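You operate a simulated robot arm through the tools that you are given. There is no shell and no other tool. Be economical: measure what you need, move in short steps, check, and stop when the job is done.

The job below is to be done with a simulated two-armed robot. You get a single attempt, and the scene is never put back.

JOB
Sort the desk's three meters by the To do card, then file it.
Fine: file it under Done; each ran from zero; within the card's limit of its run to the Good tray, else to the Fail tray, upright; leave the rest of the desk alone. Set down upright: small meter.

It is judged by the outcome, as a careful person would: the job done as asked, and still so three seconds after it is handed in. It fails if anything else is knocked over, pushed out of place, dropped, spilled or broken.

ROBOT AND FRAMES
Two 7-joint arms with two-finger grippers on one trunk, on a base that drives. Base frame: it is fixed to the floor where the robot stands at the start and does not move with it; the origin is under the middle of the robot, x ahead of it, y to its left, z up; the surface under the hand at the start is at about z = 850. Lengths are in mm, angles in rad, forces in N, time in s.
The left shoulder is at the start at [50, 191, 1092], the right one opposite. With the tool pointing down near the work surface each hand reaches from about 220 to 740 mm from the robot's upright axis, wherever it stands, measured 20 degrees to its own side. Places, roughly: Done side of the card holder [700, -200, 900]; main switch [700, 400, 1200]. Payload 2.69 kg a hand.
The TCP of each hand is the grasp point between the finger pads, 20 mm short of the fingertips. In the tool frame z runs along the fingers and y along their closing line. Largest opening 100 mm; the body of the gripper starts 63 mm behind the TCP.
Orientation is told as [roll, pitch, yaw] about the base's x, y, z axes, in that order, counted from this pose: with the fingers straight down and closing along the base's y, the tool's x points along the base's -x, its y along +y and its z along -z.

CONTROLS
- The arms move only by the tool drive_tool. It takes "left_deltas", "right_deltas" or both (then of equal length, played together; a hand with none holds still); each is a list that holds one entry, the list of rows, each a list of 6 numbers: the shift along the tool's x, y, z in units of 40 mm (1.0 is 40 mm), then the turn, a rotation vector about the tool's x, y, z in units of 4 degrees (1.0 is 4 degrees). In form: [[[tx, ty, tz, rx, ry, rz], ...]]. A call has 1 to 8 rows; each row shifts and turns the commanded pose from where the row before left it, along the tool's axes as they then stand. "left_fingers" and "right_fingers" are, for a hand that has rows, the gripper command, from -1 (fully open) to 1 (shut), values between in proportion, set as the call begins (left out, the last holds). A call with a number of a shift or a turn outside -1 to 1 is refused whole. A row lasts 0.2 s, in which the tool goes at most 50 mm and 0.15 rad; a call with a longer step from one row to the next is refused whole, and so is a gripper value outside its range. Where a pose cannot be reached the arm comes as near as it can. A force on the tool above 40 N (or 10 N above the force at the start of the call, whichever is more), or a blocked arm, ends the call early, and 0.2 s more pass. Each finger travels about 153 mm/s and halts on what it meets, pressing with about 39 N; the grip force reading is that of the motor and also rises with nothing between the fingers. The clock runs only during rows and for 0.2 s after the last one: add rows that do not move to give the fingers time. The reply holds the time, the measured pose of the TCP, the force on the tool along the base axes, the opening and the grip force, in the units named above and with some noise, with the torque about the TCP (base axes, N m) and any sound that the robot's microphone picked up.
- Cameras (640 x 400 px; columns grow to the right, rows downward): "scene" is now at [120.4, -14.8, 1301]; the picture's right is [-0.15, -0.99, 0.00], its down [-0.38, 0.06, -0.92] and it looks along [0.91, -0.14, -0.39] (base axes); focal length 234 px, centre (320, 200). "left" rides on the left gripper at [70, 19, -99] in its tool frame; the picture's right is [-0.26, 0.97, 0.00], its down [-0.75, -0.20, -0.63] and it looks along [-0.61, -0.16, 0.78] (tool axes); focal length 230 px, centre (320, 200). "right" rides on the right gripper at [70, -19, -99] in its tool frame; the picture's right is [0.26, 0.97, 0.00], its down [-0.75, 0.20, -0.63] and it looks along [-0.61, 0.16, 0.78] (tool axes); focal length 230 px, centre (320, 200). There is no depth. A picture from a camera that has moved, and an enlarged one, comes with that camera's place and axes in the base frame and with its lens. The place of the scene camera against the robot may be out by one fixed shift of up to 25 mm in any direction.
- capture(camera): a new picture of that camera. It takes no simulated time.
- lift_body(by): slides the trunk up (or, below 0, down) by that many mm; the arms and the scene camera ride with it, the base frame stays. It gives what a move gives, with no picture.
- base_move(legs): drives the robot by 1 to 6 legs, each [ahead, left, turn to the left] in mm, mm and rad, along the robot's own axes; the way and the turn of a leg run together, so that a leg with both is an arc; at most 1500 mm and 3.142 rad a leg. The arms and the cameras ride along, it lands a little off, and it stops where it bumps. It gives what a move gives.
- head_to(pan, tilt): turns the head with the scene camera to pan (to the left, within 1.396 rad either way) and tilt (down, from -0.506 to 1.204), counted from straight ahead of the robot. It gives what a move gives.
- zoom(camera, box): a new picture of the part [left, top, right, bottom] of that camera's present view, enlarged. It takes no simulated time.
- close_job(): hands the job in; it is judged then, once.

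Go step by step. Nothing tells you exact positions but the pictures and the camera data: compare them with the known pose of the tool, close in by small moves and look again before you grip or let go. The budget is 120 turns and 92 pictures, counting those below and the enlarged ones. Unless the task says otherwise, let go and move clear before handing in, and close with one line.

The tools are called after "Request:" as a command line: name --argument value ..., lists and objects as JSON in quotes. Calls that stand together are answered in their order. drive_tool: Moves the arms, as the interface text tells. Its arguments: {"type":"object","properties":{"left_deltas":{"type":"array","items":{"type":"array","items":{"type":"array","items":{"type":"number"}}}},"left_fingers":{"type":"number"},"right_deltas":{"type":"array","items":{"type":"array","items":{"type":"array","items":{"type":"number"}}}},"right_fingers":{"type":"number"}},"required":[]} The other tools are called the same way: lift_body (by) slides the trunk up or down; base_move (legs) drives the base; head_to (pan, tilt) turns the head that bears the scene camera; capture (camera) takes a picture; zoom (camera, box) takes an enlarged picture of a part of a camera's view; close_job () hands the job in.

At the start:

```text
time: 0.0
left_position: [540.7, 286.5, 1083.6]
left_ee_rot: [0.0, 0.0, 0.001]
left_contact_force: [-0.1, 0.2, 0.1]
left_moment: [0.02, 0.0, 0.02]
left_opening: 100.0
left_gripper_force: 0.1
right_position: [390.5, -214.6, 1184.6]
right_ee_rot: [0.0, 0.0, 0.001]
right_contact_force: [0.7, 0.1, -0.1]
right_moment: [-0.03, -0.01, 0.03]
right_opening: 100.3
right_gripper_force: 0.0
trunk travel left (down, up): [-150.0, 173.0]
robot x, y, heading: [2.2, -2.1, -0.002]
head pan, tilt: [-0.148, 0.396]
```

scene: 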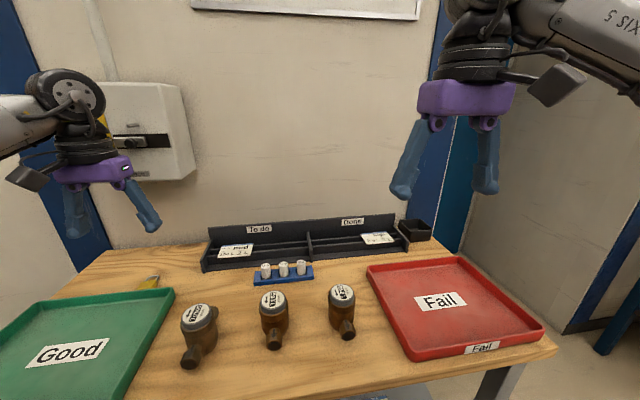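
right: 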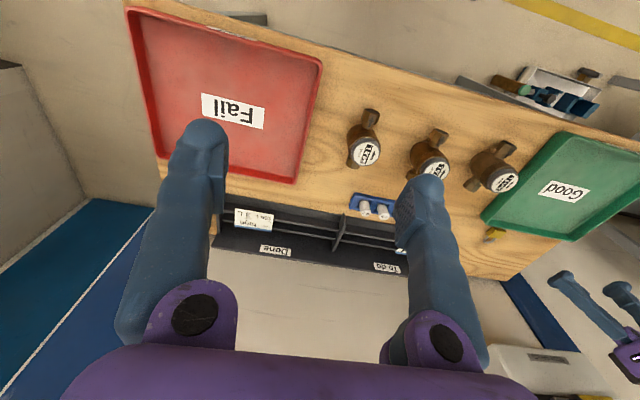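
left: 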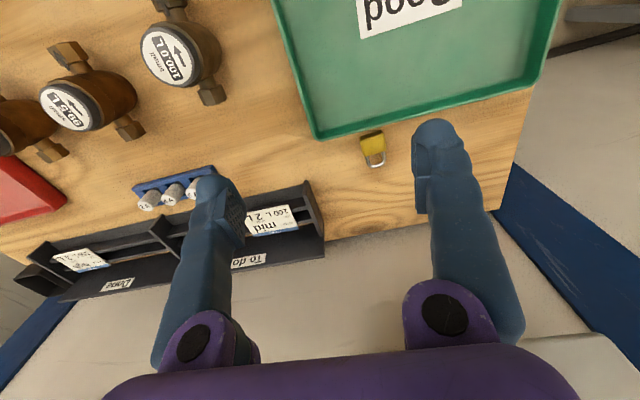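

I see three brown meters, Good tray at left, Fail tray at right, and a card holder at the back. First I read the cards and dials by enlarging.

Request:
zoom --camera "scene" --box '[160, 270, 380, 380]'

Request:
zoom --camera "scene" --box '[200, 205, 440, 290]'

Request:
zoom --camera "left" --box '[0, 0, 330, 300]'

Request:
zoom --camera "right" --box '[320, 80, 540, 220]'

```text
2.91 times, centred on (270, 325) of scene
camera zoom: at [120.4, -14.8, 1301.0], right [-0.15, -0.99, 0.0], down [-0.38, 0.06, -0.92], along [0.91, -0.14, -0.39], focal length 680 px, centre (466, -164)
```

zoom: 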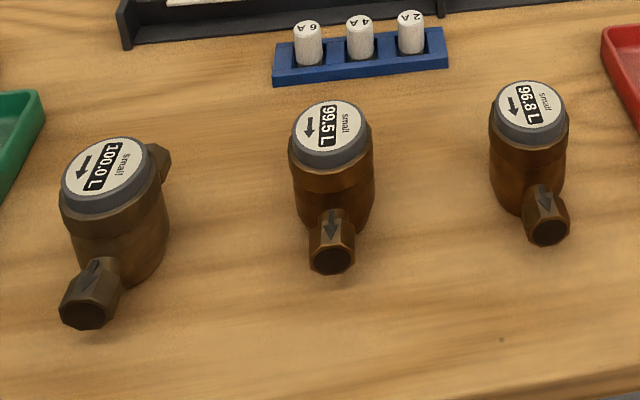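

```text
2.67 times, centred on (320, 248) of scene
camera zoom: at [120.4, -14.8, 1301.0], right [-0.15, -0.99, 0.0], down [-0.38, 0.06, -0.92], along [0.91, -0.14, -0.39], focal length 624 px, centre (320, 73)
```

zoom: 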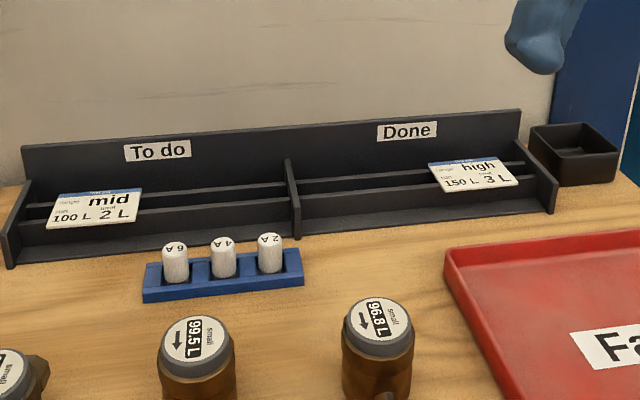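

```text
1.33 times, centred on (165, 150) of left
camera zoom: at [473.5, 306.3, 1181.7], right [0.26, 0.97, 0.0], down [0.75, -0.2, 0.63], along [0.61, -0.16, -0.78], focal length 307 px, centre (527, 267)
```

zoom: 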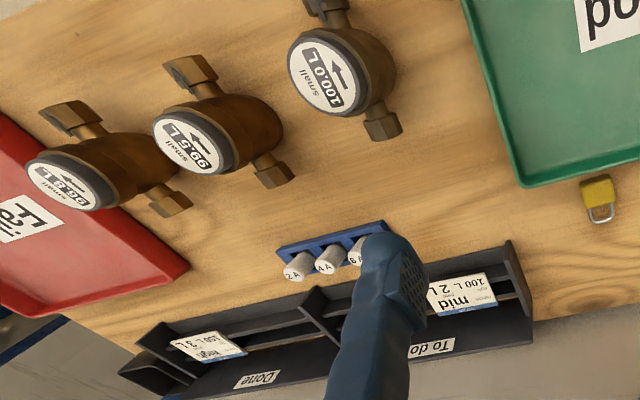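

```text
2.86 times, centred on (430, 150) of right
camera zoom: at [320.5, -231.6, 1284.4], right [-0.26, 0.97, 0.0], down [0.75, 0.2, 0.63], along [0.61, 0.16, -0.78], focal length 657 px, centre (6, 343)
```

zoom: 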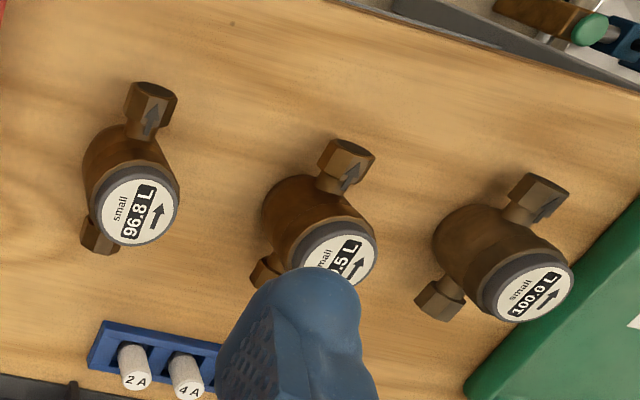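

The To do card seems to say mid, 100 L, small 2 L. I check the print closely.

Request:
zoom --camera "scene" --box '[212, 235, 262, 265]'

Request:
zoom --camera "left" --box '[220, 180, 330, 280]'

Request:
zoom --camera "scene" --box '[340, 210, 440, 260]'

Request:
zoom --camera "scene" --box '[170, 280, 360, 375]'

```text
12.80 times, centred on (237, 250) of scene
camera zoom: at [120.4, -14.8, 1301.0], right [-0.15, -0.99, 0.0], down [-0.38, 0.06, -0.92], along [0.91, -0.14, -0.39], focal length 2993 px, centre (1382, -440)
```

zoom: 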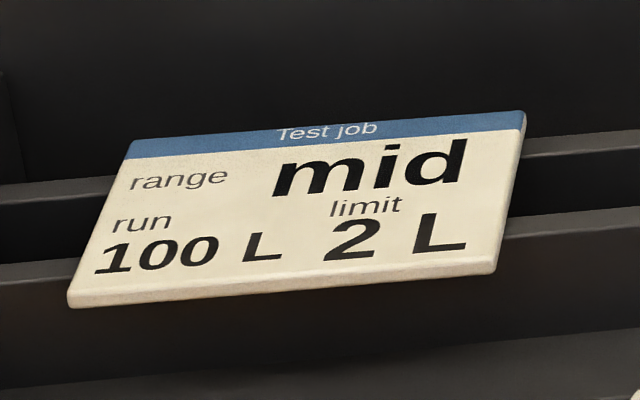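

```text
4.00 times, centred on (275, 230) of left
camera zoom: at [473.5, 306.3, 1181.7], right [0.26, 0.97, 0.0], down [0.75, -0.2, 0.63], along [0.61, -0.16, -0.78], focal length 920 px, centre (500, 80)
```

zoom: 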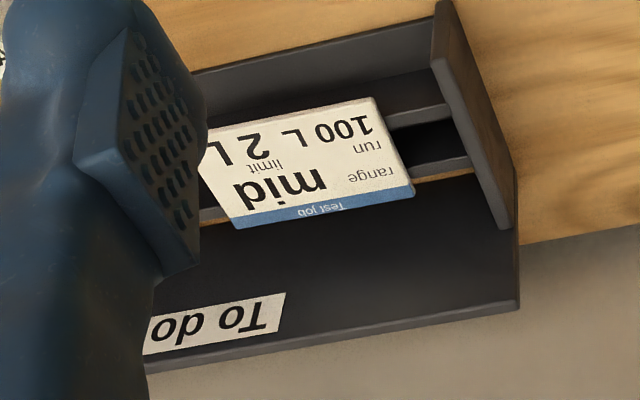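

```text
6.40 times, centred on (390, 235) of scene
camera zoom: at [120.4, -14.8, 1301.0], right [-0.15, -0.99, 0.0], down [-0.38, 0.06, -0.92], along [0.91, -0.14, -0.39], focal length 1496 px, centre (-128, -24)
```

zoom: 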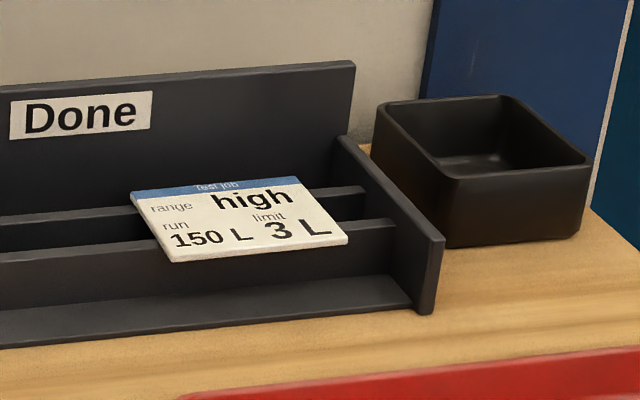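

```text
3.37 times, centred on (265, 328) of scene
camera zoom: at [120.4, -14.8, 1301.0], right [-0.15, -0.99, 0.0], down [-0.38, 0.06, -0.92], along [0.91, -0.14, -0.39], focal length 788 px, centre (505, -230)
```

zoom: 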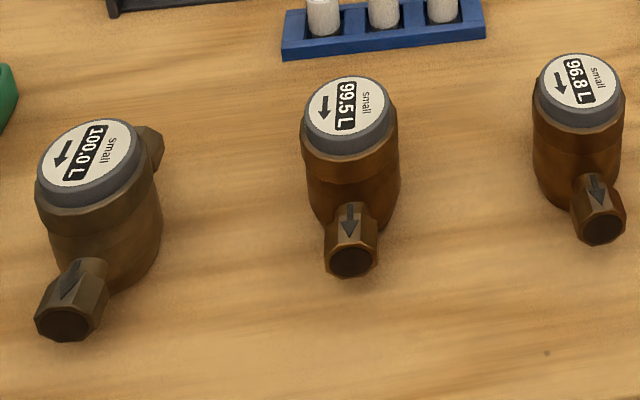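

Card: run 100 L, limit 2 L, so 100.0 and 99.5 go to Good, and 96.8 looks like a Fail. I triangulate the dial tops as A (466,161,931), B (480,30), C (480,-108). Next I move each hand above A and C for a closer look.

Request:
drive_tool --left_deltas '[[[0.375, -0.628, 0.22, 0, 0, 0], [0.375, -0.628, 0.22, 0, 0, 0], [0.375, -0.628, 0.22, 0, 0, 0], [0.375, -0.628, 0.22, 0, 0, 0], [0.375, -0.628, 0.22, 0, 0, 0]]]' --right_deltas '[[[-0.447, 0.533, 0.723, 0, 0, 0], [-0.447, 0.533, 0.723, 0, 0, 0], [-0.447, 0.533, 0.723, 0, 0, 0], [-0.447, 0.533, 0.723, 0, 0, 0], [-0.447, 0.533, 0.723, 0, 0, 0]]]' --left_fingers -1 --right_fingers -1

Request:
capture --camera "left"

Request:
capture --camera "right"

Request:
capture --camera "scene"

```text
time: 1.2
left_position: [466.0, 161.2, 1039.6]
left_ee_rot: [0.001, -0.001, 0.003]
left_contact_force: [-0.6, -0.5, 0.9]
left_moment: [0.01, -0.02, -0.03]
left_opening: 99.8
left_gripper_force: 0.2
right_position: [479.9, -106.6, 1039.9]
right_ee_rot: [0.001, 0.001, 0.0]
right_contact_force: [0.4, -0.5, -0.2]
right_moment: [-0.02, 0.02, -0.04]
right_opening: 100.0
right_gripper_force: 0.1
trunk travel left (down, up): [-150.0, 173.0]
robot x, y, heading: [-2.3, 0.3, 0.0]
head pan, tilt: [-0.148, 0.396]
```

```text
80 pictures are left
camera left: at [398.2, 180.2, 1137.2], right [0.26, 0.97, 0.0], down [0.75, -0.2, 0.63], along [0.61, -0.16, -0.78], focal length 230 px, centre (320, 200)
```

left: 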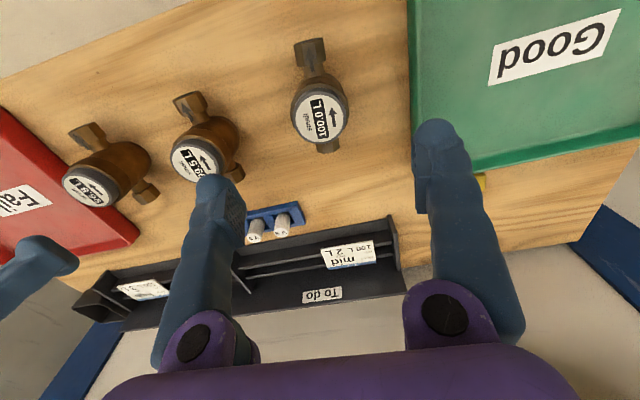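

```text
79 pictures are left
camera right: at [409.8, -125.1, 1138.6], right [-0.26, 0.97, 0.0], down [0.75, 0.2, 0.63], along [0.61, 0.16, -0.78], focal length 230 px, centre (320, 200)
```

right: 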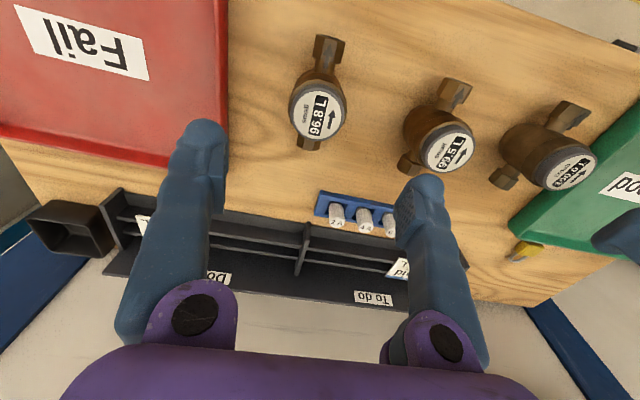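

```text
78 pictures are left
camera scene: at [120.8, -14.9, 1300.9], right [-0.15, -0.99, 0.0], down [-0.38, 0.06, -0.92], along [0.91, -0.14, -0.39], focal length 234 px, centre (320, 200)
```

scene: 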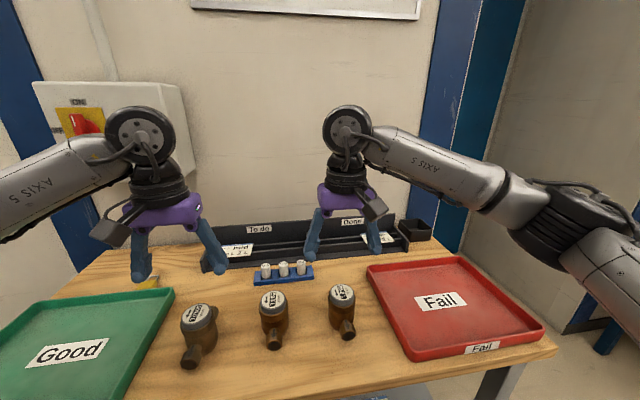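

The estimate for A agrees. I enlarge both for pipe direction and exact readings.

Request:
zoom --camera "left" --box '[240, 20, 400, 170]'

Request:
zoom --camera "right" --box '[250, 20, 410, 170]'

```text
2.67 times, centred on (320, 95) of left
camera zoom: at [398.2, 180.2, 1137.2], right [0.26, 0.97, 0.0], down [0.75, -0.2, 0.63], along [0.61, -0.16, -0.78], focal length 614 px, centre (320, 480)
```

zoom: 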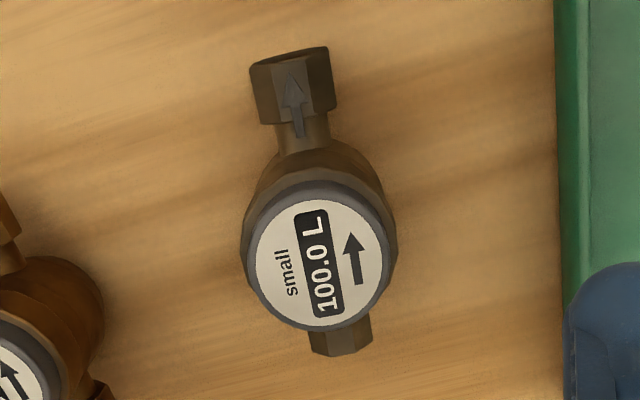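

```text
2.67 times, centred on (330, 95) of right
camera zoom: at [409.8, -125.1, 1138.6], right [-0.26, 0.97, 0.0], down [0.75, 0.2, 0.63], along [0.61, 0.16, -0.78], focal length 614 px, centre (293, 480)
```

zoom: 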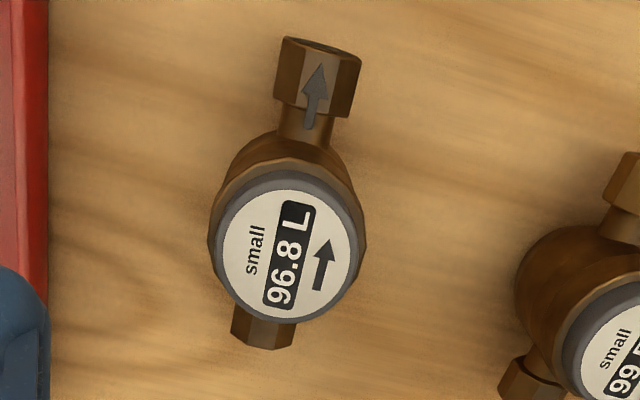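

Readings are confirmed: 96.8 fails. Bodies are about 55 mm wide and their pipes run nearly along x, so the fingers closing along y suit. I lower both hands around A and C.

Request:
drive_tool --left_deltas '[[[-0.03, 0, 0.885, 0, 0, 0], [-0.03, 0, 0.885, 0, 0, 0], [-0.03, 0, 0.885, 0, 0, 0], [-0.03, 0, 0.885, 0, 0, 0], [0, 0, 0, 0, 0, 0]]]' --right_deltas '[[[-0.008, -0.012, 0.885, 0, 0, 0], [-0.008, -0.012, 0.885, 0, 0, 0], [-0.008, -0.012, 0.885, 0, 0, 0], [-0.008, -0.012, 0.885, 0, 0, 0], [0, 0, 0, 0, 0, 0]]]'

Request:
capture --camera "left"

Request:
capture --camera "right"

Request:
zoom --camera "scene" --box '[140, 220, 400, 390]'

```text
time: 2.4
left_position: [472.8, 161.0, 897.6]
left_ee_rot: [0.001, -0.001, -0.001]
left_contact_force: [0.0, 0.3, 0.3]
left_moment: [-0.03, -0.01, -0.01]
left_opening: 100.2
left_gripper_force: 0.1
right_position: [482.5, -108.2, 897.1]
right_ee_rot: [0.0, 0.001, -0.001]
right_contact_force: [0.0, -0.4, 0.1]
right_moment: [0.0, -0.01, -0.02]
right_opening: 99.8
right_gripper_force: 0.1
trunk travel left (down, up): [-150.0, 173.0]
robot x, y, heading: [0.2, -3.4, 0.002]
head pan, tilt: [-0.148, 0.396]
```

```text
75 pictures are left
camera left: at [403.2, 180.6, 996.7], right [0.26, 0.97, 0.0], down [0.75, -0.2, 0.63], along [0.61, -0.16, -0.78], focal length 230 px, centre (320, 200)
```

left: 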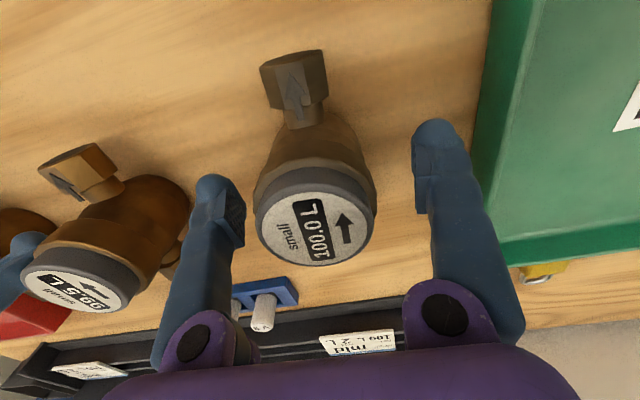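

```text
74 pictures are left
camera right: at [411.8, -127.0, 996.7], right [-0.26, 0.97, 0.0], down [0.75, 0.2, 0.63], along [0.61, 0.16, -0.78], focal length 230 px, centre (320, 200)
```

right: 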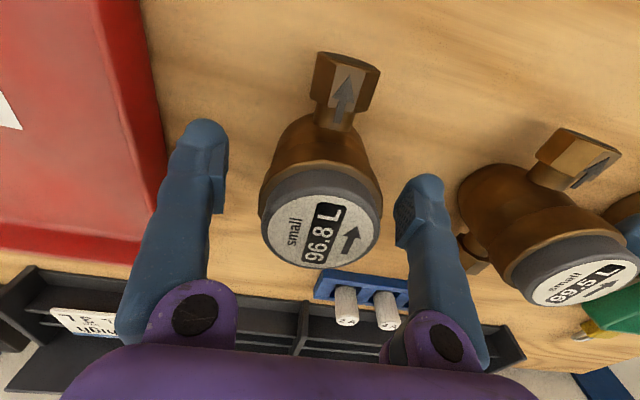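

```text
2.35 times, centred on (270, 305) of scene
camera zoom: at [120.2, -14.8, 1301.0], right [-0.15, -0.99, 0.0], down [-0.38, 0.06, -0.92], along [0.91, -0.14, -0.39], focal length 550 px, centre (438, -47)
```

zoom: 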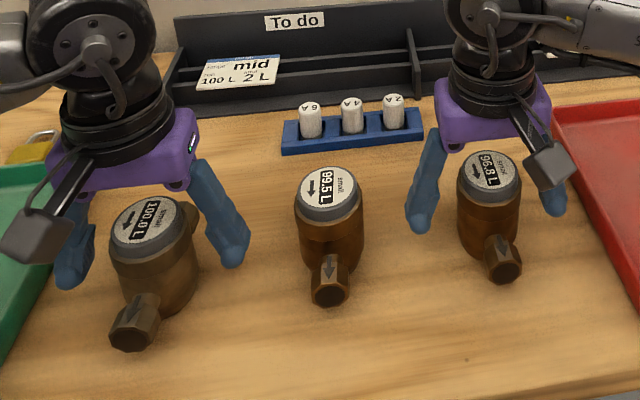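

Both bodies sit between the fingers, the hands about 4 mm too far ahead. I correct and close.

Request:
drive_tool --left_deltas '[[[0.09, 0, 0, 0, 0, 0], [0, 0, 0, 0, 0, 0], [0, 0, 0, 0, 0, 0], [0, 0, 0, 0, 0, 0]]]' --right_deltas '[[[0.06, 0, 0, 0, 0, 0], [0, 0, 0, 0, 0, 0], [0, 0, 0, 0, 0, 0], [0, 0, 0, 0, 0, 0]]]' --left_fingers 1 --right_fingers 1

```text
time: 3.4
left_position: [468.9, 162.5, 898.5]
left_ee_rot: [-0.001, 0.001, 0.002]
left_contact_force: [3.3, -0.7, 2.1]
left_moment: [0.13, -0.17, -0.05]
left_opening: 53.1
left_gripper_force: 38.5
right_position: [479.8, -109.9, 897.4]
right_ee_rot: [0.001, 0.001, 0.001]
right_contact_force: [-0.4, -0.1, 0.7]
right_moment: [0.02, 0.01, 0.03]
right_opening: 52.6
right_gripper_force: 39.5
trunk travel left (down, up): [-150.0, 173.0]
robot x, y, heading: [-0.1, 1.3, 0.0]
head pan, tilt: [-0.148, 0.396]
```

Both grip at about 53 mm. I lift 25 mm and check weight and hold.

Request:
drive_tool --left_deltas '[[[0, 0, -0.2, 0, 0, 0], [0, 0, -0.2, 0, 0, 0], [0, 0, -0.2, 0, 0, 0], [0, 0, 0, 0, 0, 0]]]' --right_deltas '[[[0, 0, -0.2, 0, 0, 0], [0, 0, -0.2, 0, 0, 0], [0, 0, -0.2, 0, 0, 0], [0, 0, 0, 0, 0, 0]]]'

Request:
capture --camera "scene"

```text
time: 4.4
left_position: [467.7, 162.2, 922.5]
left_ee_rot: [0.0, 0.0, 0.0]
left_contact_force: [0.9, 0.3, -4.0]
left_moment: [0.0, -0.02, 0.04]
left_opening: 53.1
left_gripper_force: 39.3
right_position: [479.5, -109.2, 922.0]
right_ee_rot: [0.0, 0.002, 0.0]
right_contact_force: [-0.6, -0.6, -3.8]
right_moment: [-0.03, -0.04, -0.04]
right_opening: 52.8
right_gripper_force: 39.5
trunk travel left (down, up): [-150.0, 173.0]
robot x, y, heading: [-0.3, -1.0, -0.003]
head pan, tilt: [-0.148, 0.396]
```

```text
72 pictures are left
camera scene: at [121.1, -14.8, 1300.8], right [-0.15, -0.99, 0.0], down [-0.38, 0.06, -0.92], along [0.91, -0.14, -0.39], focal length 234 px, centre (320, 200)
```

scene: 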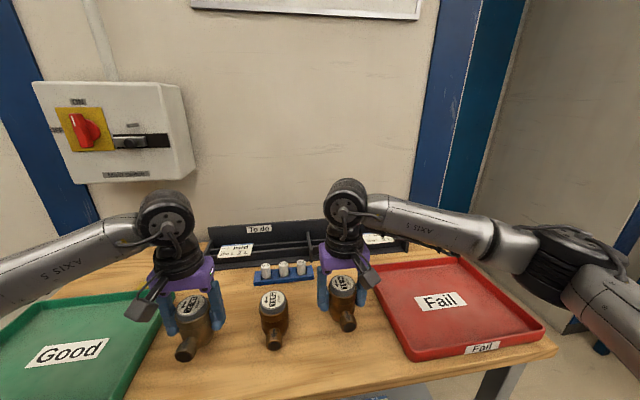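

Lift is clean at about 0.4 kg each. I raise to z≈975 and carry them sideways over their trays.

Request:
drive_tool --left_deltas '[[[0, 0, -0.65, 0, 0, 0], [0, 0, -0.65, 0, 0, 0], [-0.05, 0.95, 0, 0, 0, 0], [-0.05, 0.95, 0, 0, 0, 0], [-0.05, 0.95, 0, 0, 0, 0], [-0.05, 0.95, 0, 0, 0, 0], [-0.05, 0.95, 0, 0, 0, 0], [-0.05, 0.95, 0, 0, 0, 0]]]' --right_deltas '[[[0, 0, -0.65, 0, 0, 0], [0, 0, -0.65, 0, 0, 0], [-0.04, -0.95, 0, 0, 0, 0], [-0.04, -0.95, 0, 0, 0, 0], [-0.04, -0.95, 0, 0, 0, 0], [-0.04, -0.95, 0, 0, 0, 0], [-0.04, -0.95, 0, 0, 0, 0], [-0.04, -0.95, 0, 0, 0, 0]]]'

Request:
drive_tool --left_deltas '[[[0, 0.8, 0, 0, 0, 0], [0, 0.8, 0, 0, 0, 0], [0, 0.3, 0, 0, 0, 0], [0, 0, 0, 0, 0, 0]]]' --right_deltas '[[[0, -0.4, 0, 0, 0, 0], [0, 0, 0, 0, 0, 0], [0, 0, 0, 0, 0, 0], [0, 0, 0, 0, 0, 0]]]'

Request:
head_to --pan 0.7 --tilt 0.6

Request:
capture --camera "scene"

Request:
capture --camera "right"

Request:
capture --camera "left"

```text
time: 6.2
left_position: [478.0, 389.6, 974.9]
left_ee_rot: [0.0, 0.0, 0.0]
left_contact_force: [0.0, -0.6, -4.1]
left_moment: [-0.03, 0.01, 0.03]
left_opening: 52.8
left_gripper_force: 38.7
right_position: [486.3, -339.2, 975.1]
right_ee_rot: [0.001, 0.001, 0.001]
right_contact_force: [-0.5, -0.2, -4.8]
right_moment: [0.03, 0.02, 0.0]
right_opening: 52.8
right_gripper_force: 39.3
trunk travel left (down, up): [-150.0, 173.0]
robot x, y, heading: [-1.8, -1.2, 0.002]
head pan, tilt: [-0.148, 0.396]
```

```text
time: 7.2
left_position: [481.0, 466.1, 973.1]
left_ee_rot: [0.0, 0.001, 0.001]
left_contact_force: [-0.7, 0.1, -3.8]
left_moment: [0.01, 0.04, 0.01]
left_opening: 53.0
left_gripper_force: 38.5
right_position: [488.6, -354.3, 975.1]
right_ee_rot: [0.0, 0.002, 0.002]
right_contact_force: [-0.5, -0.3, -5.5]
right_moment: [0.01, -0.01, -0.02]
right_opening: 53.0
right_gripper_force: 39.1
trunk travel left (down, up): [-150.0, 173.0]
robot x, y, heading: [0.3, -1.5, 0.003]
head pan, tilt: [-0.148, 0.396]
```

```text
time: 8.4
left_position: [481.6, 464.9, 973.1]
left_ee_rot: [-0.002, 0.0, 0.0]
left_contact_force: [-1.0, 0.2, -4.1]
left_moment: [0.05, 0.01, -0.01]
left_opening: 53.0
left_gripper_force: 39.4
right_position: [486.9, -355.0, 975.8]
right_ee_rot: [0.0, 0.001, -0.001]
right_contact_force: [0.3, 0.5, -3.9]
right_moment: [-0.02, -0.01, -0.01]
right_opening: 52.8
right_gripper_force: 39.3
trunk travel left (down, up): [-150.0, 173.0]
robot x, y, heading: [-1.5, -1.4, -0.001]
head pan, tilt: [0.7, 0.6]
```

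```text
71 pictures are left
camera scene: at [97.0, 55.7, 1282.3], right [0.64, -0.77, 0.0], down [-0.43, -0.36, -0.82], along [0.63, 0.53, -0.57], focal length 234 px, centre (320, 200)
```

scene: 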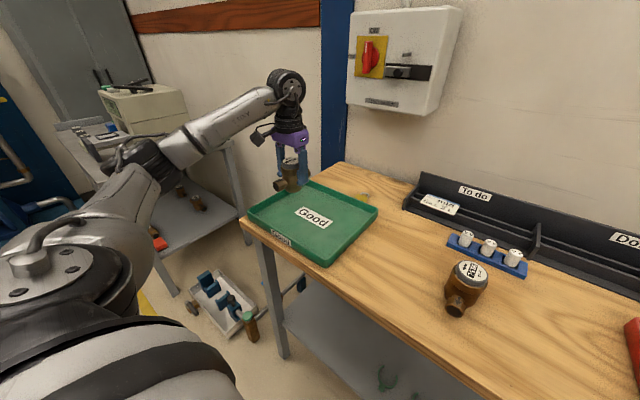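

```text
70 pictures are left
camera right: at [418.7, -371.7, 1074.5], right [-0.26, 0.97, 0.0], down [0.75, 0.2, 0.63], along [0.61, 0.16, -0.78], focal length 230 px, centre (320, 200)
```

right: 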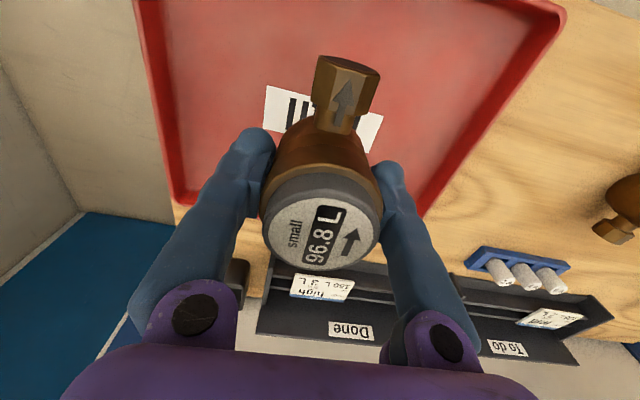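

```text
69 pictures are left
camera left: at [412.5, 484.1, 1072.2], right [0.26, 0.97, 0.0], down [0.75, -0.2, 0.63], along [0.61, -0.16, -0.78], focal length 230 px, centre (320, 200)
```

left: 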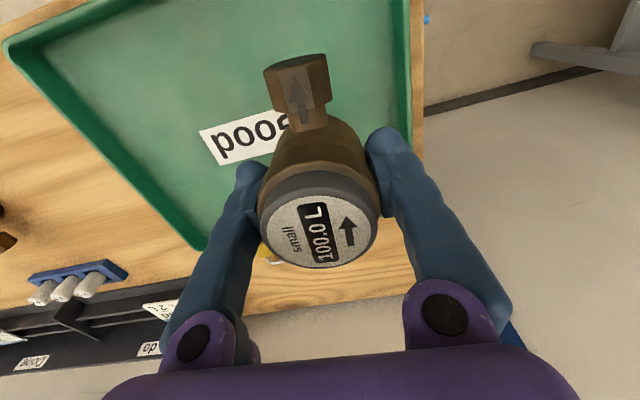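

Both hang over their trays, well inside the rims. I lower to just above the tray floor, shifting A 10 mm inward.

Request:
drive_tool --left_deltas '[[[0, -0.13, 0.4, 0, 0, 0], [0, -0.12, 0.4, 0, 0, 0], [0, 0, 0.4, 0, 0, 0], [0, 0, 0.35, 0, 0, 0], [0, 0, 0.05, 0, 0, 0], [0, 0, 0, 0, 0, 0]]]' --right_deltas '[[[0, 0, 0.4, 0, 0, 0], [0, 0, 0.4, 0, 0, 0], [0, 0, 0.4, 0, 0, 0], [0, 0, 0.4, 0, 0, 0], [0, 0, 0.05, 0, 0, 0], [0, 0, 0, 0, 0, 0]]]'

Request:
capture --camera "scene"

```text
time: 9.8
left_position: [479.9, 455.3, 909.2]
left_ee_rot: [0.001, 0.0, 0.0]
left_contact_force: [-0.1, 0.0, -4.0]
left_moment: [-0.01, -0.01, -0.01]
left_opening: 52.9
left_gripper_force: 39.3
right_position: [489.3, -354.5, 908.8]
right_ee_rot: [-0.001, 0.001, 0.0]
right_contact_force: [0.0, 0.9, -4.2]
right_moment: [-0.03, -0.01, 0.02]
right_opening: 52.6
right_gripper_force: 39.1
trunk travel left (down, up): [-150.0, 173.0]
robot x, y, heading: [3.1, 2.4, 0.001]
head pan, tilt: [0.7, 0.6]
```

```text
68 pictures are left
camera scene: at [97.0, 55.8, 1282.3], right [0.64, -0.76, 0.0], down [-0.43, -0.36, -0.82], along [0.63, 0.53, -0.57], focal length 234 px, centre (320, 200)
```

scene: 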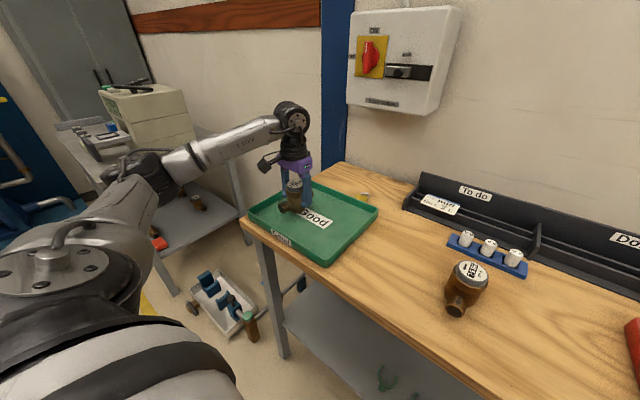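

Not yet touching. I go down in 2 mm steps and watch the force.

Request:
drive_tool --left_deltas '[[[0, 0, 0.05, 0, 0, 0], [0, 0, 0.05, 0, 0, 0], [0, 0, 0, 0, 0, 0]]]' --right_deltas '[[[0, 0, 0.05, 0, 0, 0], [0, 0, 0.05, 0, 0, 0], [0, 0, 0, 0, 0, 0]]]'

Request:
drive_tool --left_deltas '[[[0, 0, 0.04, 0, 0, 0], [0, 0, 0.04, 0, 0, 0], [0, 0, 0, 0, 0, 0]]]' --right_deltas '[[[0, 0, 0.04, 0, 0, 0], [0, 0, 0.04, 0, 0, 0], [0, 0, 0, 0, 0, 0]]]'

```text
time: 10.6
left_position: [480.8, 454.7, 905.4]
left_ee_rot: [0.0, 0.0, 0.001]
left_contact_force: [0.3, 0.4, -4.3]
left_moment: [0.01, -0.01, 0.0]
left_opening: 53.1
left_gripper_force: 38.8
right_position: [488.6, -353.3, 904.5]
right_ee_rot: [0.0, 0.0, 0.0]
right_contact_force: [-0.6, -0.2, -4.9]
right_moment: [-0.02, 0.0, 0.0]
right_opening: 52.5
right_gripper_force: 39.6
trunk travel left (down, up): [-150.0, 173.0]
robot x, y, heading: [3.7, 3.2, 0.0]
head pan, tilt: [0.7, 0.6]
```

```text
time: 11.4
left_position: [480.1, 454.6, 902.9]
left_ee_rot: [-0.001, -0.001, 0.002]
left_contact_force: [1.0, -0.3, -2.0]
left_moment: [0.02, -0.05, 0.0]
left_opening: 53.0
left_gripper_force: 39.0
right_position: [487.8, -353.2, 901.9]
right_ee_rot: [0.0, -0.002, 0.0]
right_contact_force: [-0.8, -1.6, 6.0]
right_moment: [-0.04, 0.25, 0.03]
right_opening: 52.7
right_gripper_force: 38.9
trunk travel left (down, up): [-150.0, 173.0]
robot x, y, heading: [-1.9, -2.0, 0.0]
head pan, tilt: [0.7, 0.6]
```

The right has landed and the left is just touching; left goes 1 mm more, then both open.

Request:
drive_tool --left_deltas '[[[0, 0, 0.03, 0, 0, 0], [0, 0, 0, 0, 0, 0]]]'

Request:
drive_tool --left_deltas '[[[0, 0, 0, 0, 0, 0], [0, 0, 0, 0, 0, 0], [0, 0, 0, 0, 0, 0]]]' --right_deltas '[[[0, 0, 0, 0, 0, 0], [0, 0, 0, 0, 0, 0], [0, 0, 0, 0, 0, 0]]]' --left_fingers -1 --right_fingers -1

Request:
capture --camera "left"

Request:
capture --camera "right"

```text
time: 12.0
left_position: [479.9, 454.7, 903.7]
left_ee_rot: [0.002, -0.005, 0.002]
left_contact_force: [3.4, 0.2, 10.7]
left_moment: [0.01, 0.2, 0.0]
left_opening: 52.8
left_gripper_force: 39.1
right_position: [488.6, -353.3, 902.4]
right_ee_rot: [0.0, -0.004, 0.0]
right_contact_force: [2.7, -1.0, 8.0]
right_moment: [-0.08, 0.13, 0.03]
right_opening: 52.5
right_gripper_force: 38.9
trunk travel left (down, up): [-150.0, 173.0]
robot x, y, heading: [-0.6, 0.1, -0.002]
head pan, tilt: [0.7, 0.6]
```

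```text
time: 12.8
left_position: [479.6, 456.1, 901.5]
left_ee_rot: [-0.001, 0.0, 0.0]
left_contact_force: [0.3, 0.3, -0.1]
left_moment: [-0.01, -0.01, -0.01]
left_opening: 99.9
left_gripper_force: 0.0
right_position: [488.2, -353.7, 901.6]
right_ee_rot: [-0.001, 0.0, 0.0]
right_contact_force: [-0.7, -0.1, 0.2]
right_moment: [-0.03, 0.02, 0.03]
right_opening: 99.8
right_gripper_force: 0.0
trunk travel left (down, up): [-150.0, 173.0]
robot x, y, heading: [1.0, -1.9, 0.0]
head pan, tilt: [0.7, 0.6]
```

```text
67 pictures are left
camera left: at [411.6, 474.4, 999.8], right [0.26, 0.97, 0.0], down [0.75, -0.2, 0.63], along [0.61, -0.16, -0.78], focal length 230 px, centre (320, 200)
```

left: 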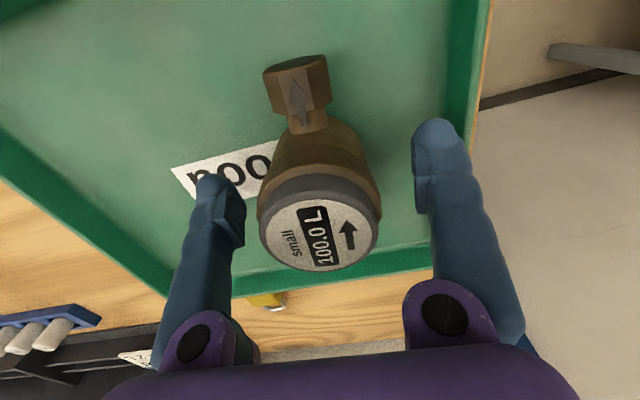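

```text
66 pictures are left
camera right: at [418.9, -370.8, 1000.7], right [-0.26, 0.97, 0.0], down [0.75, 0.2, 0.63], along [0.61, 0.16, -0.78], focal length 230 px, centre (320, 200)
```

right: 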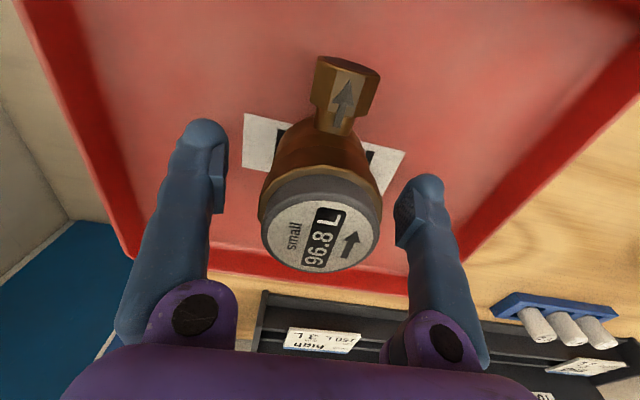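

Both stand upright. Both hands rise straight up, then the left goes above B.

Request:
drive_tool --left_deltas '[[[0, 0, -0.875, 0, 0, 0], [0, 0, -0.875, 0, 0, 0], [0, 0, -0.875, 0, 0, 0], [0, 0, -0.875, 0, 0, 0], [0, -1, 0, 0, 0, 0], [0, -1, 0, 0, 0, 0], [0, -1, 0, 0, 0, 0], [0, -1, 0, 0, 0, 0]]]' --right_deltas '[[[0, 0, -0.875, 0, 0, 0], [0, 0, -0.875, 0, 0, 0], [0, 0, -0.875, 0, 0, 0], [0, 0, -0.875, 0, 0, 0], [0, 0, -0.7, 0, 0, 0], [0, 0, 0, 0, 0, 0], [0, 0, 0, 0, 0, 0], [0, 0, 0, 0, 0, 0]]]'

Request:
drive_tool --left_deltas '[[[0, -0.95, 0, 0, 0, 0], [0, -0.95, 0, 0, 0, 0], [0, -0.95, 0, 0, 0, 0], [0, -0.95, 0, 0, 0, 0], [0, -0.95, 0, 0, 0, 0], [0, -0.95, 0, 0, 0, 0], [0, -0.95, 0, 0, 0, 0], [0, 0, 0, 0, 0, 0]]]'

Request:
capture --camera "left"

```text
time: 14.6
left_position: [480.2, 291.8, 1040.1]
left_ee_rot: [0.0, -0.001, 0.003]
left_contact_force: [-0.1, 0.5, 0.1]
left_moment: [0.0, 0.01, 0.01]
left_opening: 100.0
left_gripper_force: 0.0
right_position: [489.4, -354.1, 1069.5]
right_ee_rot: [-0.001, 0.0, 0.0]
right_contact_force: [0.0, -0.3, 0.4]
right_moment: [0.04, -0.02, -0.01]
right_opening: 100.2
right_gripper_force: 0.1
trunk travel left (down, up): [-150.0, 173.0]
robot x, y, heading: [-1.8, -1.1, 0.003]
head pan, tilt: [0.7, 0.6]
```

```text
time: 16.4
left_position: [479.3, 29.2, 1040.8]
left_ee_rot: [0.0, 0.0, 0.002]
left_contact_force: [-0.2, 0.6, 0.4]
left_moment: [0.0, -0.02, 0.0]
left_opening: 100.0
left_gripper_force: 0.1
right_position: [488.2, -353.1, 1070.8]
right_ee_rot: [0.001, 0.001, 0.0]
right_contact_force: [-0.4, 0.5, -1.1]
right_moment: [-0.01, -0.01, -0.02]
right_opening: 100.0
right_gripper_force: 0.1
trunk travel left (down, up): [-150.0, 173.0]
robot x, y, heading: [4.0, 0.5, 0.003]
head pan, tilt: [0.7, 0.6]
```

```text
65 pictures are left
camera left: at [412.6, 48.9, 1139.7], right [0.26, 0.97, 0.0], down [0.75, -0.2, 0.63], along [0.61, -0.16, -0.78], focal length 230 px, centre (320, 200)
```

left: 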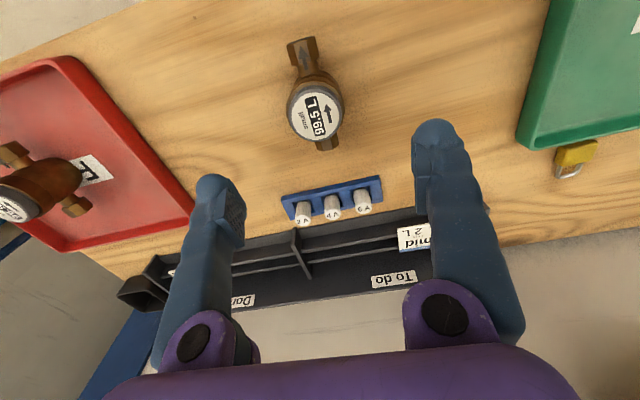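

B's dial comes out at (480,28). I descend around it and look before closing.

Request:
drive_tool --left_deltas '[[[0, -0.02, 0.89, 0, 0, 0], [0, 0, 0.89, 0, 0, 0], [0, 0, 0.89, 0, 0, 0], [0, 0, 0.89, 0, 0, 0], [0, 0, 0, 0, 0, 0]]]'

Request:
capture --camera "left"

```text
time: 17.6
left_position: [481.1, 28.5, 899.9]
left_ee_rot: [-0.001, 0.0, 0.001]
left_contact_force: [0.5, 0.0, -0.8]
left_moment: [-0.04, 0.03, 0.04]
left_opening: 100.0
left_gripper_force: 0.0
right_position: [488.0, -353.2, 1070.8]
right_ee_rot: [0.0, 0.001, 0.0]
right_contact_force: [-0.7, 0.9, -0.1]
right_moment: [-0.01, -0.01, 0.0]
right_opening: 99.8
right_gripper_force: 0.1
trunk travel left (down, up): [-150.0, 173.0]
robot x, y, heading: [-0.7, 0.7, 0.002]
head pan, tilt: [0.7, 0.6]
```

```text
64 pictures are left
camera left: at [412.6, 47.7, 998.9], right [0.26, 0.97, 0.0], down [0.75, -0.2, 0.63], along [0.61, -0.16, -0.78], focal length 230 px, centre (320, 200)
```

left: 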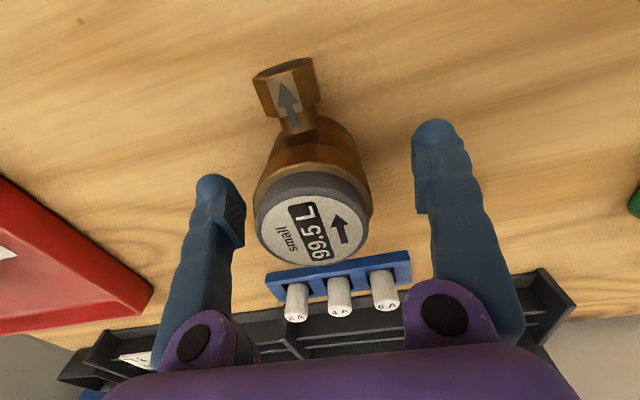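

Centred within 2 mm. I trim and close, then lift.

Request:
drive_tool --left_deltas '[[[0.04, -0.05, 0, 0, 0, 0], [0, 0, 0, 0, 0, 0], [0, 0, 0, 0, 0, 0], [0, 0, 0, 0, 0, 0]]]' --left_fingers 1

Request:
drive_tool --left_deltas '[[[0, 0, -0.3, 0, 0, 0], [0, 0, -0.5, 0, 0, 0], [0, 0, -0.6, 0, 0, 0], [0, 0, -0.5, 0, 0, 0], [0, 0, 0, 0, 0, 0]]]'

Request:
capture --camera "left"

```text
time: 18.6
left_position: [479.6, 27.0, 899.7]
left_ee_rot: [-0.001, 0.001, 0.0]
left_contact_force: [1.2, -1.4, 1.3]
left_moment: [0.02, -0.01, 0.01]
left_opening: 52.5
left_gripper_force: 38.5
right_position: [488.8, -354.6, 1070.5]
right_ee_rot: [-0.001, -0.003, 0.001]
right_contact_force: [0.2, 0.2, -0.4]
right_moment: [-0.03, 0.05, 0.04]
right_opening: 99.9
right_gripper_force: 0.1
trunk travel left (down, up): [-150.0, 173.0]
robot x, y, heading: [1.6, 2.4, 0.002]
head pan, tilt: [0.7, 0.6]
```

```text
time: 19.8
left_position: [479.5, 26.5, 977.4]
left_ee_rot: [0.0, -0.001, 0.001]
left_contact_force: [-0.1, -0.2, -4.6]
left_moment: [0.01, 0.01, 0.02]
left_opening: 52.9
left_gripper_force: 38.8
right_position: [488.6, -352.9, 1069.0]
right_ee_rot: [0.001, -0.001, 0.0]
right_contact_force: [-0.8, -1.0, 0.0]
right_moment: [0.03, 0.01, -0.04]
right_opening: 99.9
right_gripper_force: 0.0
trunk travel left (down, up): [-150.0, 173.0]
robot x, y, heading: [-2.4, 3.1, 0.001]
head pan, tilt: [0.7, 0.6]
```

```text
63 pictures are left
camera left: at [410.5, 46.2, 1074.6], right [0.26, 0.97, 0.0], down [0.75, -0.2, 0.63], along [0.61, -0.16, -0.78], focal length 230 px, centre (320, 200)
```

left: 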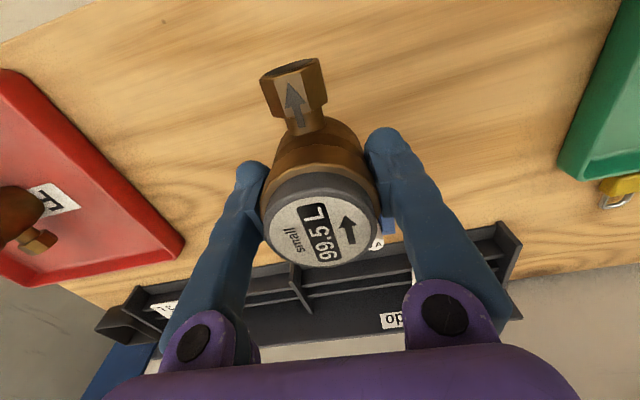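

B is held upright. I carry it to (480, 335) over the Good tray.

Request:
drive_tool --left_deltas '[[[0, 0.96, 0, 0, 0, 0], [0, 0.96, 0, 0, 0, 0], [0, 0.96, 0, 0, 0, 0], [0, 0.96, 0, 0, 0, 0], [0, 0.96, 0, 0, 0, 0], [0, 0.96, 0, 0, 0, 0], [0, 0.96, 0, 0, 0, 0], [0, 0.96, 0, 0, 0, 0]]]'

Request:
drive_tool --left_deltas '[[[0, 0, 0, 0, 0, 0], [0, 0, 0.4, 0, 0, 0], [0, 0, 0.4, 0, 0, 0], [0, 0, 0.4, 0, 0, 0], [0, 0, 0.35, 0, 0, 0], [0, 0, 0.15, 0, 0, 0], [0, 0, 0, 0, 0, 0]]]'

Request:
capture --camera "left"

Request:
capture --camera "scene"

```text
time: 21.6
left_position: [477.9, 335.6, 973.2]
left_ee_rot: [-0.002, 0.001, 0.002]
left_contact_force: [0.3, -0.4, -4.7]
left_moment: [0.01, -0.02, -0.01]
left_opening: 52.8
left_gripper_force: 39.0
right_position: [490.0, -352.9, 1072.3]
right_ee_rot: [0.0, 0.001, 0.0]
right_contact_force: [0.8, -0.3, 0.8]
right_moment: [0.0, -0.03, -0.01]
right_opening: 100.0
right_gripper_force: 0.1
trunk travel left (down, up): [-150.0, 173.0]
robot x, y, heading: [-4.1, 3.3, 0.001]
head pan, tilt: [0.7, 0.6]
```

```text
time: 23.2
left_position: [478.8, 334.4, 906.1]
left_ee_rot: [-0.001, -0.001, 0.001]
left_contact_force: [0.5, 0.2, -4.2]
left_moment: [0.01, -0.01, -0.02]
left_opening: 52.6
left_gripper_force: 39.4
right_position: [489.3, -352.9, 1070.7]
right_ee_rot: [0.002, 0.0, 0.0]
right_contact_force: [0.1, -0.3, 0.1]
right_moment: [0.03, -0.01, 0.0]
right_opening: 99.8
right_gripper_force: 0.1
trunk travel left (down, up): [-150.0, 173.0]
robot x, y, heading: [-3.2, 4.1, 0.003]
head pan, tilt: [0.7, 0.6]
```

```text
62 pictures are left
camera left: at [409.6, 353.6, 1004.1], right [0.26, 0.97, 0.0], down [0.75, -0.2, 0.63], along [0.61, -0.16, -0.78], focal length 230 px, centre (320, 200)
```

left: 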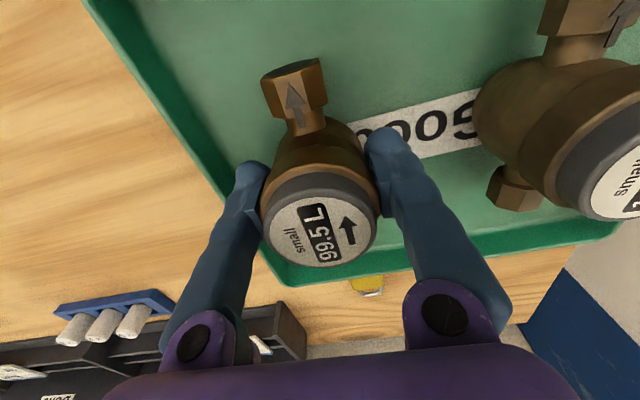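

```text
61 pictures are left
camera scene: at [96.6, 56.0, 1282.4], right [0.64, -0.76, 0.0], down [-0.43, -0.36, -0.82], along [0.63, 0.53, -0.57], focal length 234 px, centre (320, 200)
```

scene: 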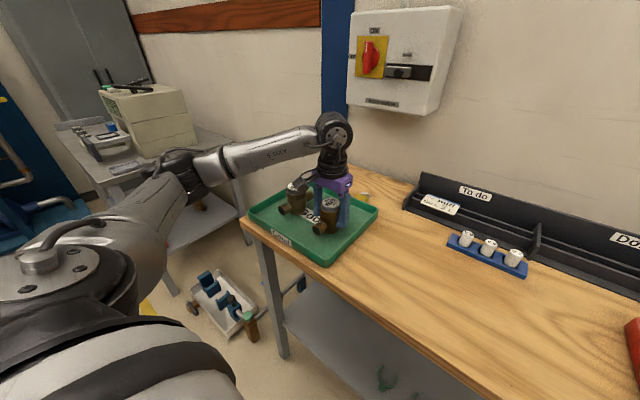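

Clear of A; I shift 8 mm left to give finger room at the rim, then settle down by small steps.

Request:
drive_tool --left_deltas '[[[0, 0.2, 0, 0, 0, 0], [0, 0, 0.03, 0, 0, 0], [0, 0, 0.03, 0, 0, 0], [0, 0, 0, 0, 0, 0]]]'

Request:
drive_tool --left_deltas '[[[0, 0, 0.03, 0, 0, 0], [0, 0, 0, 0, 0, 0]]]'

```text
time: 24.2
left_position: [478.1, 342.1, 904.6]
left_ee_rot: [0.002, -0.003, 0.0]
left_contact_force: [0.8, 0.9, 6.9]
left_moment: [0.09, 0.14, -0.03]
left_opening: 52.7
left_gripper_force: 38.8
right_position: [488.6, -354.1, 1071.8]
right_ee_rot: [-0.002, 0.001, 0.0]
right_contact_force: [0.2, 0.8, -0.1]
right_moment: [-0.01, 0.0, 0.02]
right_opening: 99.9
right_gripper_force: 0.0
trunk travel left (down, up): [-150.0, 173.0]
robot x, y, heading: [2.0, -1.9, -0.001]
head pan, tilt: [0.7, 0.6]
```

```text
time: 24.8
left_position: [478.5, 343.3, 905.7]
left_ee_rot: [-0.001, -0.006, 0.001]
left_contact_force: [3.6, 4.1, 20.5]
left_moment: [0.15, 0.32, -0.04]
left_opening: 52.4
left_gripper_force: 38.4
right_position: [487.7, -353.1, 1070.7]
right_ee_rot: [0.001, 0.0, 0.001]
right_contact_force: [-0.9, -0.8, -0.2]
right_moment: [0.0, 0.0, -0.02]
right_opening: 100.0
right_gripper_force: 0.0
trunk travel left (down, up): [-150.0, 173.0]
robot x, y, heading: [-3.0, 4.5, 0.003]
head pan, tilt: [0.7, 0.6]
```

Landed. I open, rise straight up and look.

Request:
drive_tool --left_deltas '[[[0, 0, -0.03, 0, 0, 0], [0, 0, 0, 0, 0, 0], [0, 0, 0, 0, 0, 0]]]' --left_fingers -1

Request:
drive_tool --left_deltas '[[[0, 0, -0.6, 0, 0, 0], [0, 0, -0.875, 0, 0, 0], [0, 0, -0.875, 0, 0, 0], [0, 0, -0.875, 0, 0, 0], [0, 0, -0.6, 0, 0, 0], [0, 0, 0, 0, 0, 0]]]'

Request:
capture --camera "left"

```text
time: 25.6
left_position: [478.6, 341.0, 903.9]
left_ee_rot: [-0.001, 0.0, -0.001]
left_contact_force: [0.6, 0.0, -0.8]
left_moment: [0.0, -0.01, 0.02]
left_opening: 99.9
left_gripper_force: 0.0
right_position: [489.8, -353.2, 1070.8]
right_ee_rot: [0.001, 0.0, -0.001]
right_contact_force: [0.0, -0.1, 0.5]
right_moment: [0.01, 0.0, 0.03]
right_opening: 100.1
right_gripper_force: 0.0
trunk travel left (down, up): [-150.0, 173.0]
robot x, y, heading: [2.2, 1.1, 0.001]
head pan, tilt: [0.7, 0.6]
```

```text
time: 27.0
left_position: [478.5, 341.2, 1056.5]
left_ee_rot: [0.001, 0.0, 0.0]
left_contact_force: [0.5, -0.6, -0.1]
left_moment: [0.01, 0.01, -0.01]
left_opening: 99.7
left_gripper_force: 0.0
right_position: [489.2, -352.9, 1070.9]
right_ee_rot: [0.0, -0.001, 0.0]
right_contact_force: [-0.3, -0.3, 0.4]
right_moment: [-0.05, 0.02, 0.05]
right_opening: 100.0
right_gripper_force: 0.0
trunk travel left (down, up): [-150.0, 173.0]
robot x, y, heading: [-1.9, 1.7, -0.003]
head pan, tilt: [0.7, 0.6]
```

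```text
60 pictures are left
camera left: at [409.9, 361.4, 1154.6], right [0.26, 0.97, 0.0], down [0.75, -0.2, 0.63], along [0.61, -0.16, -0.78], focal length 230 px, centre (320, 200)
```

left: 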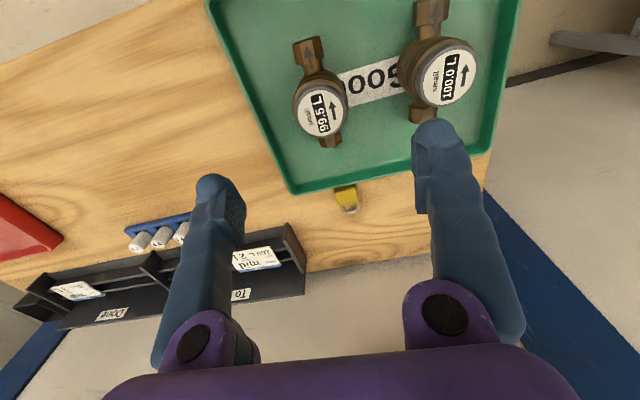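

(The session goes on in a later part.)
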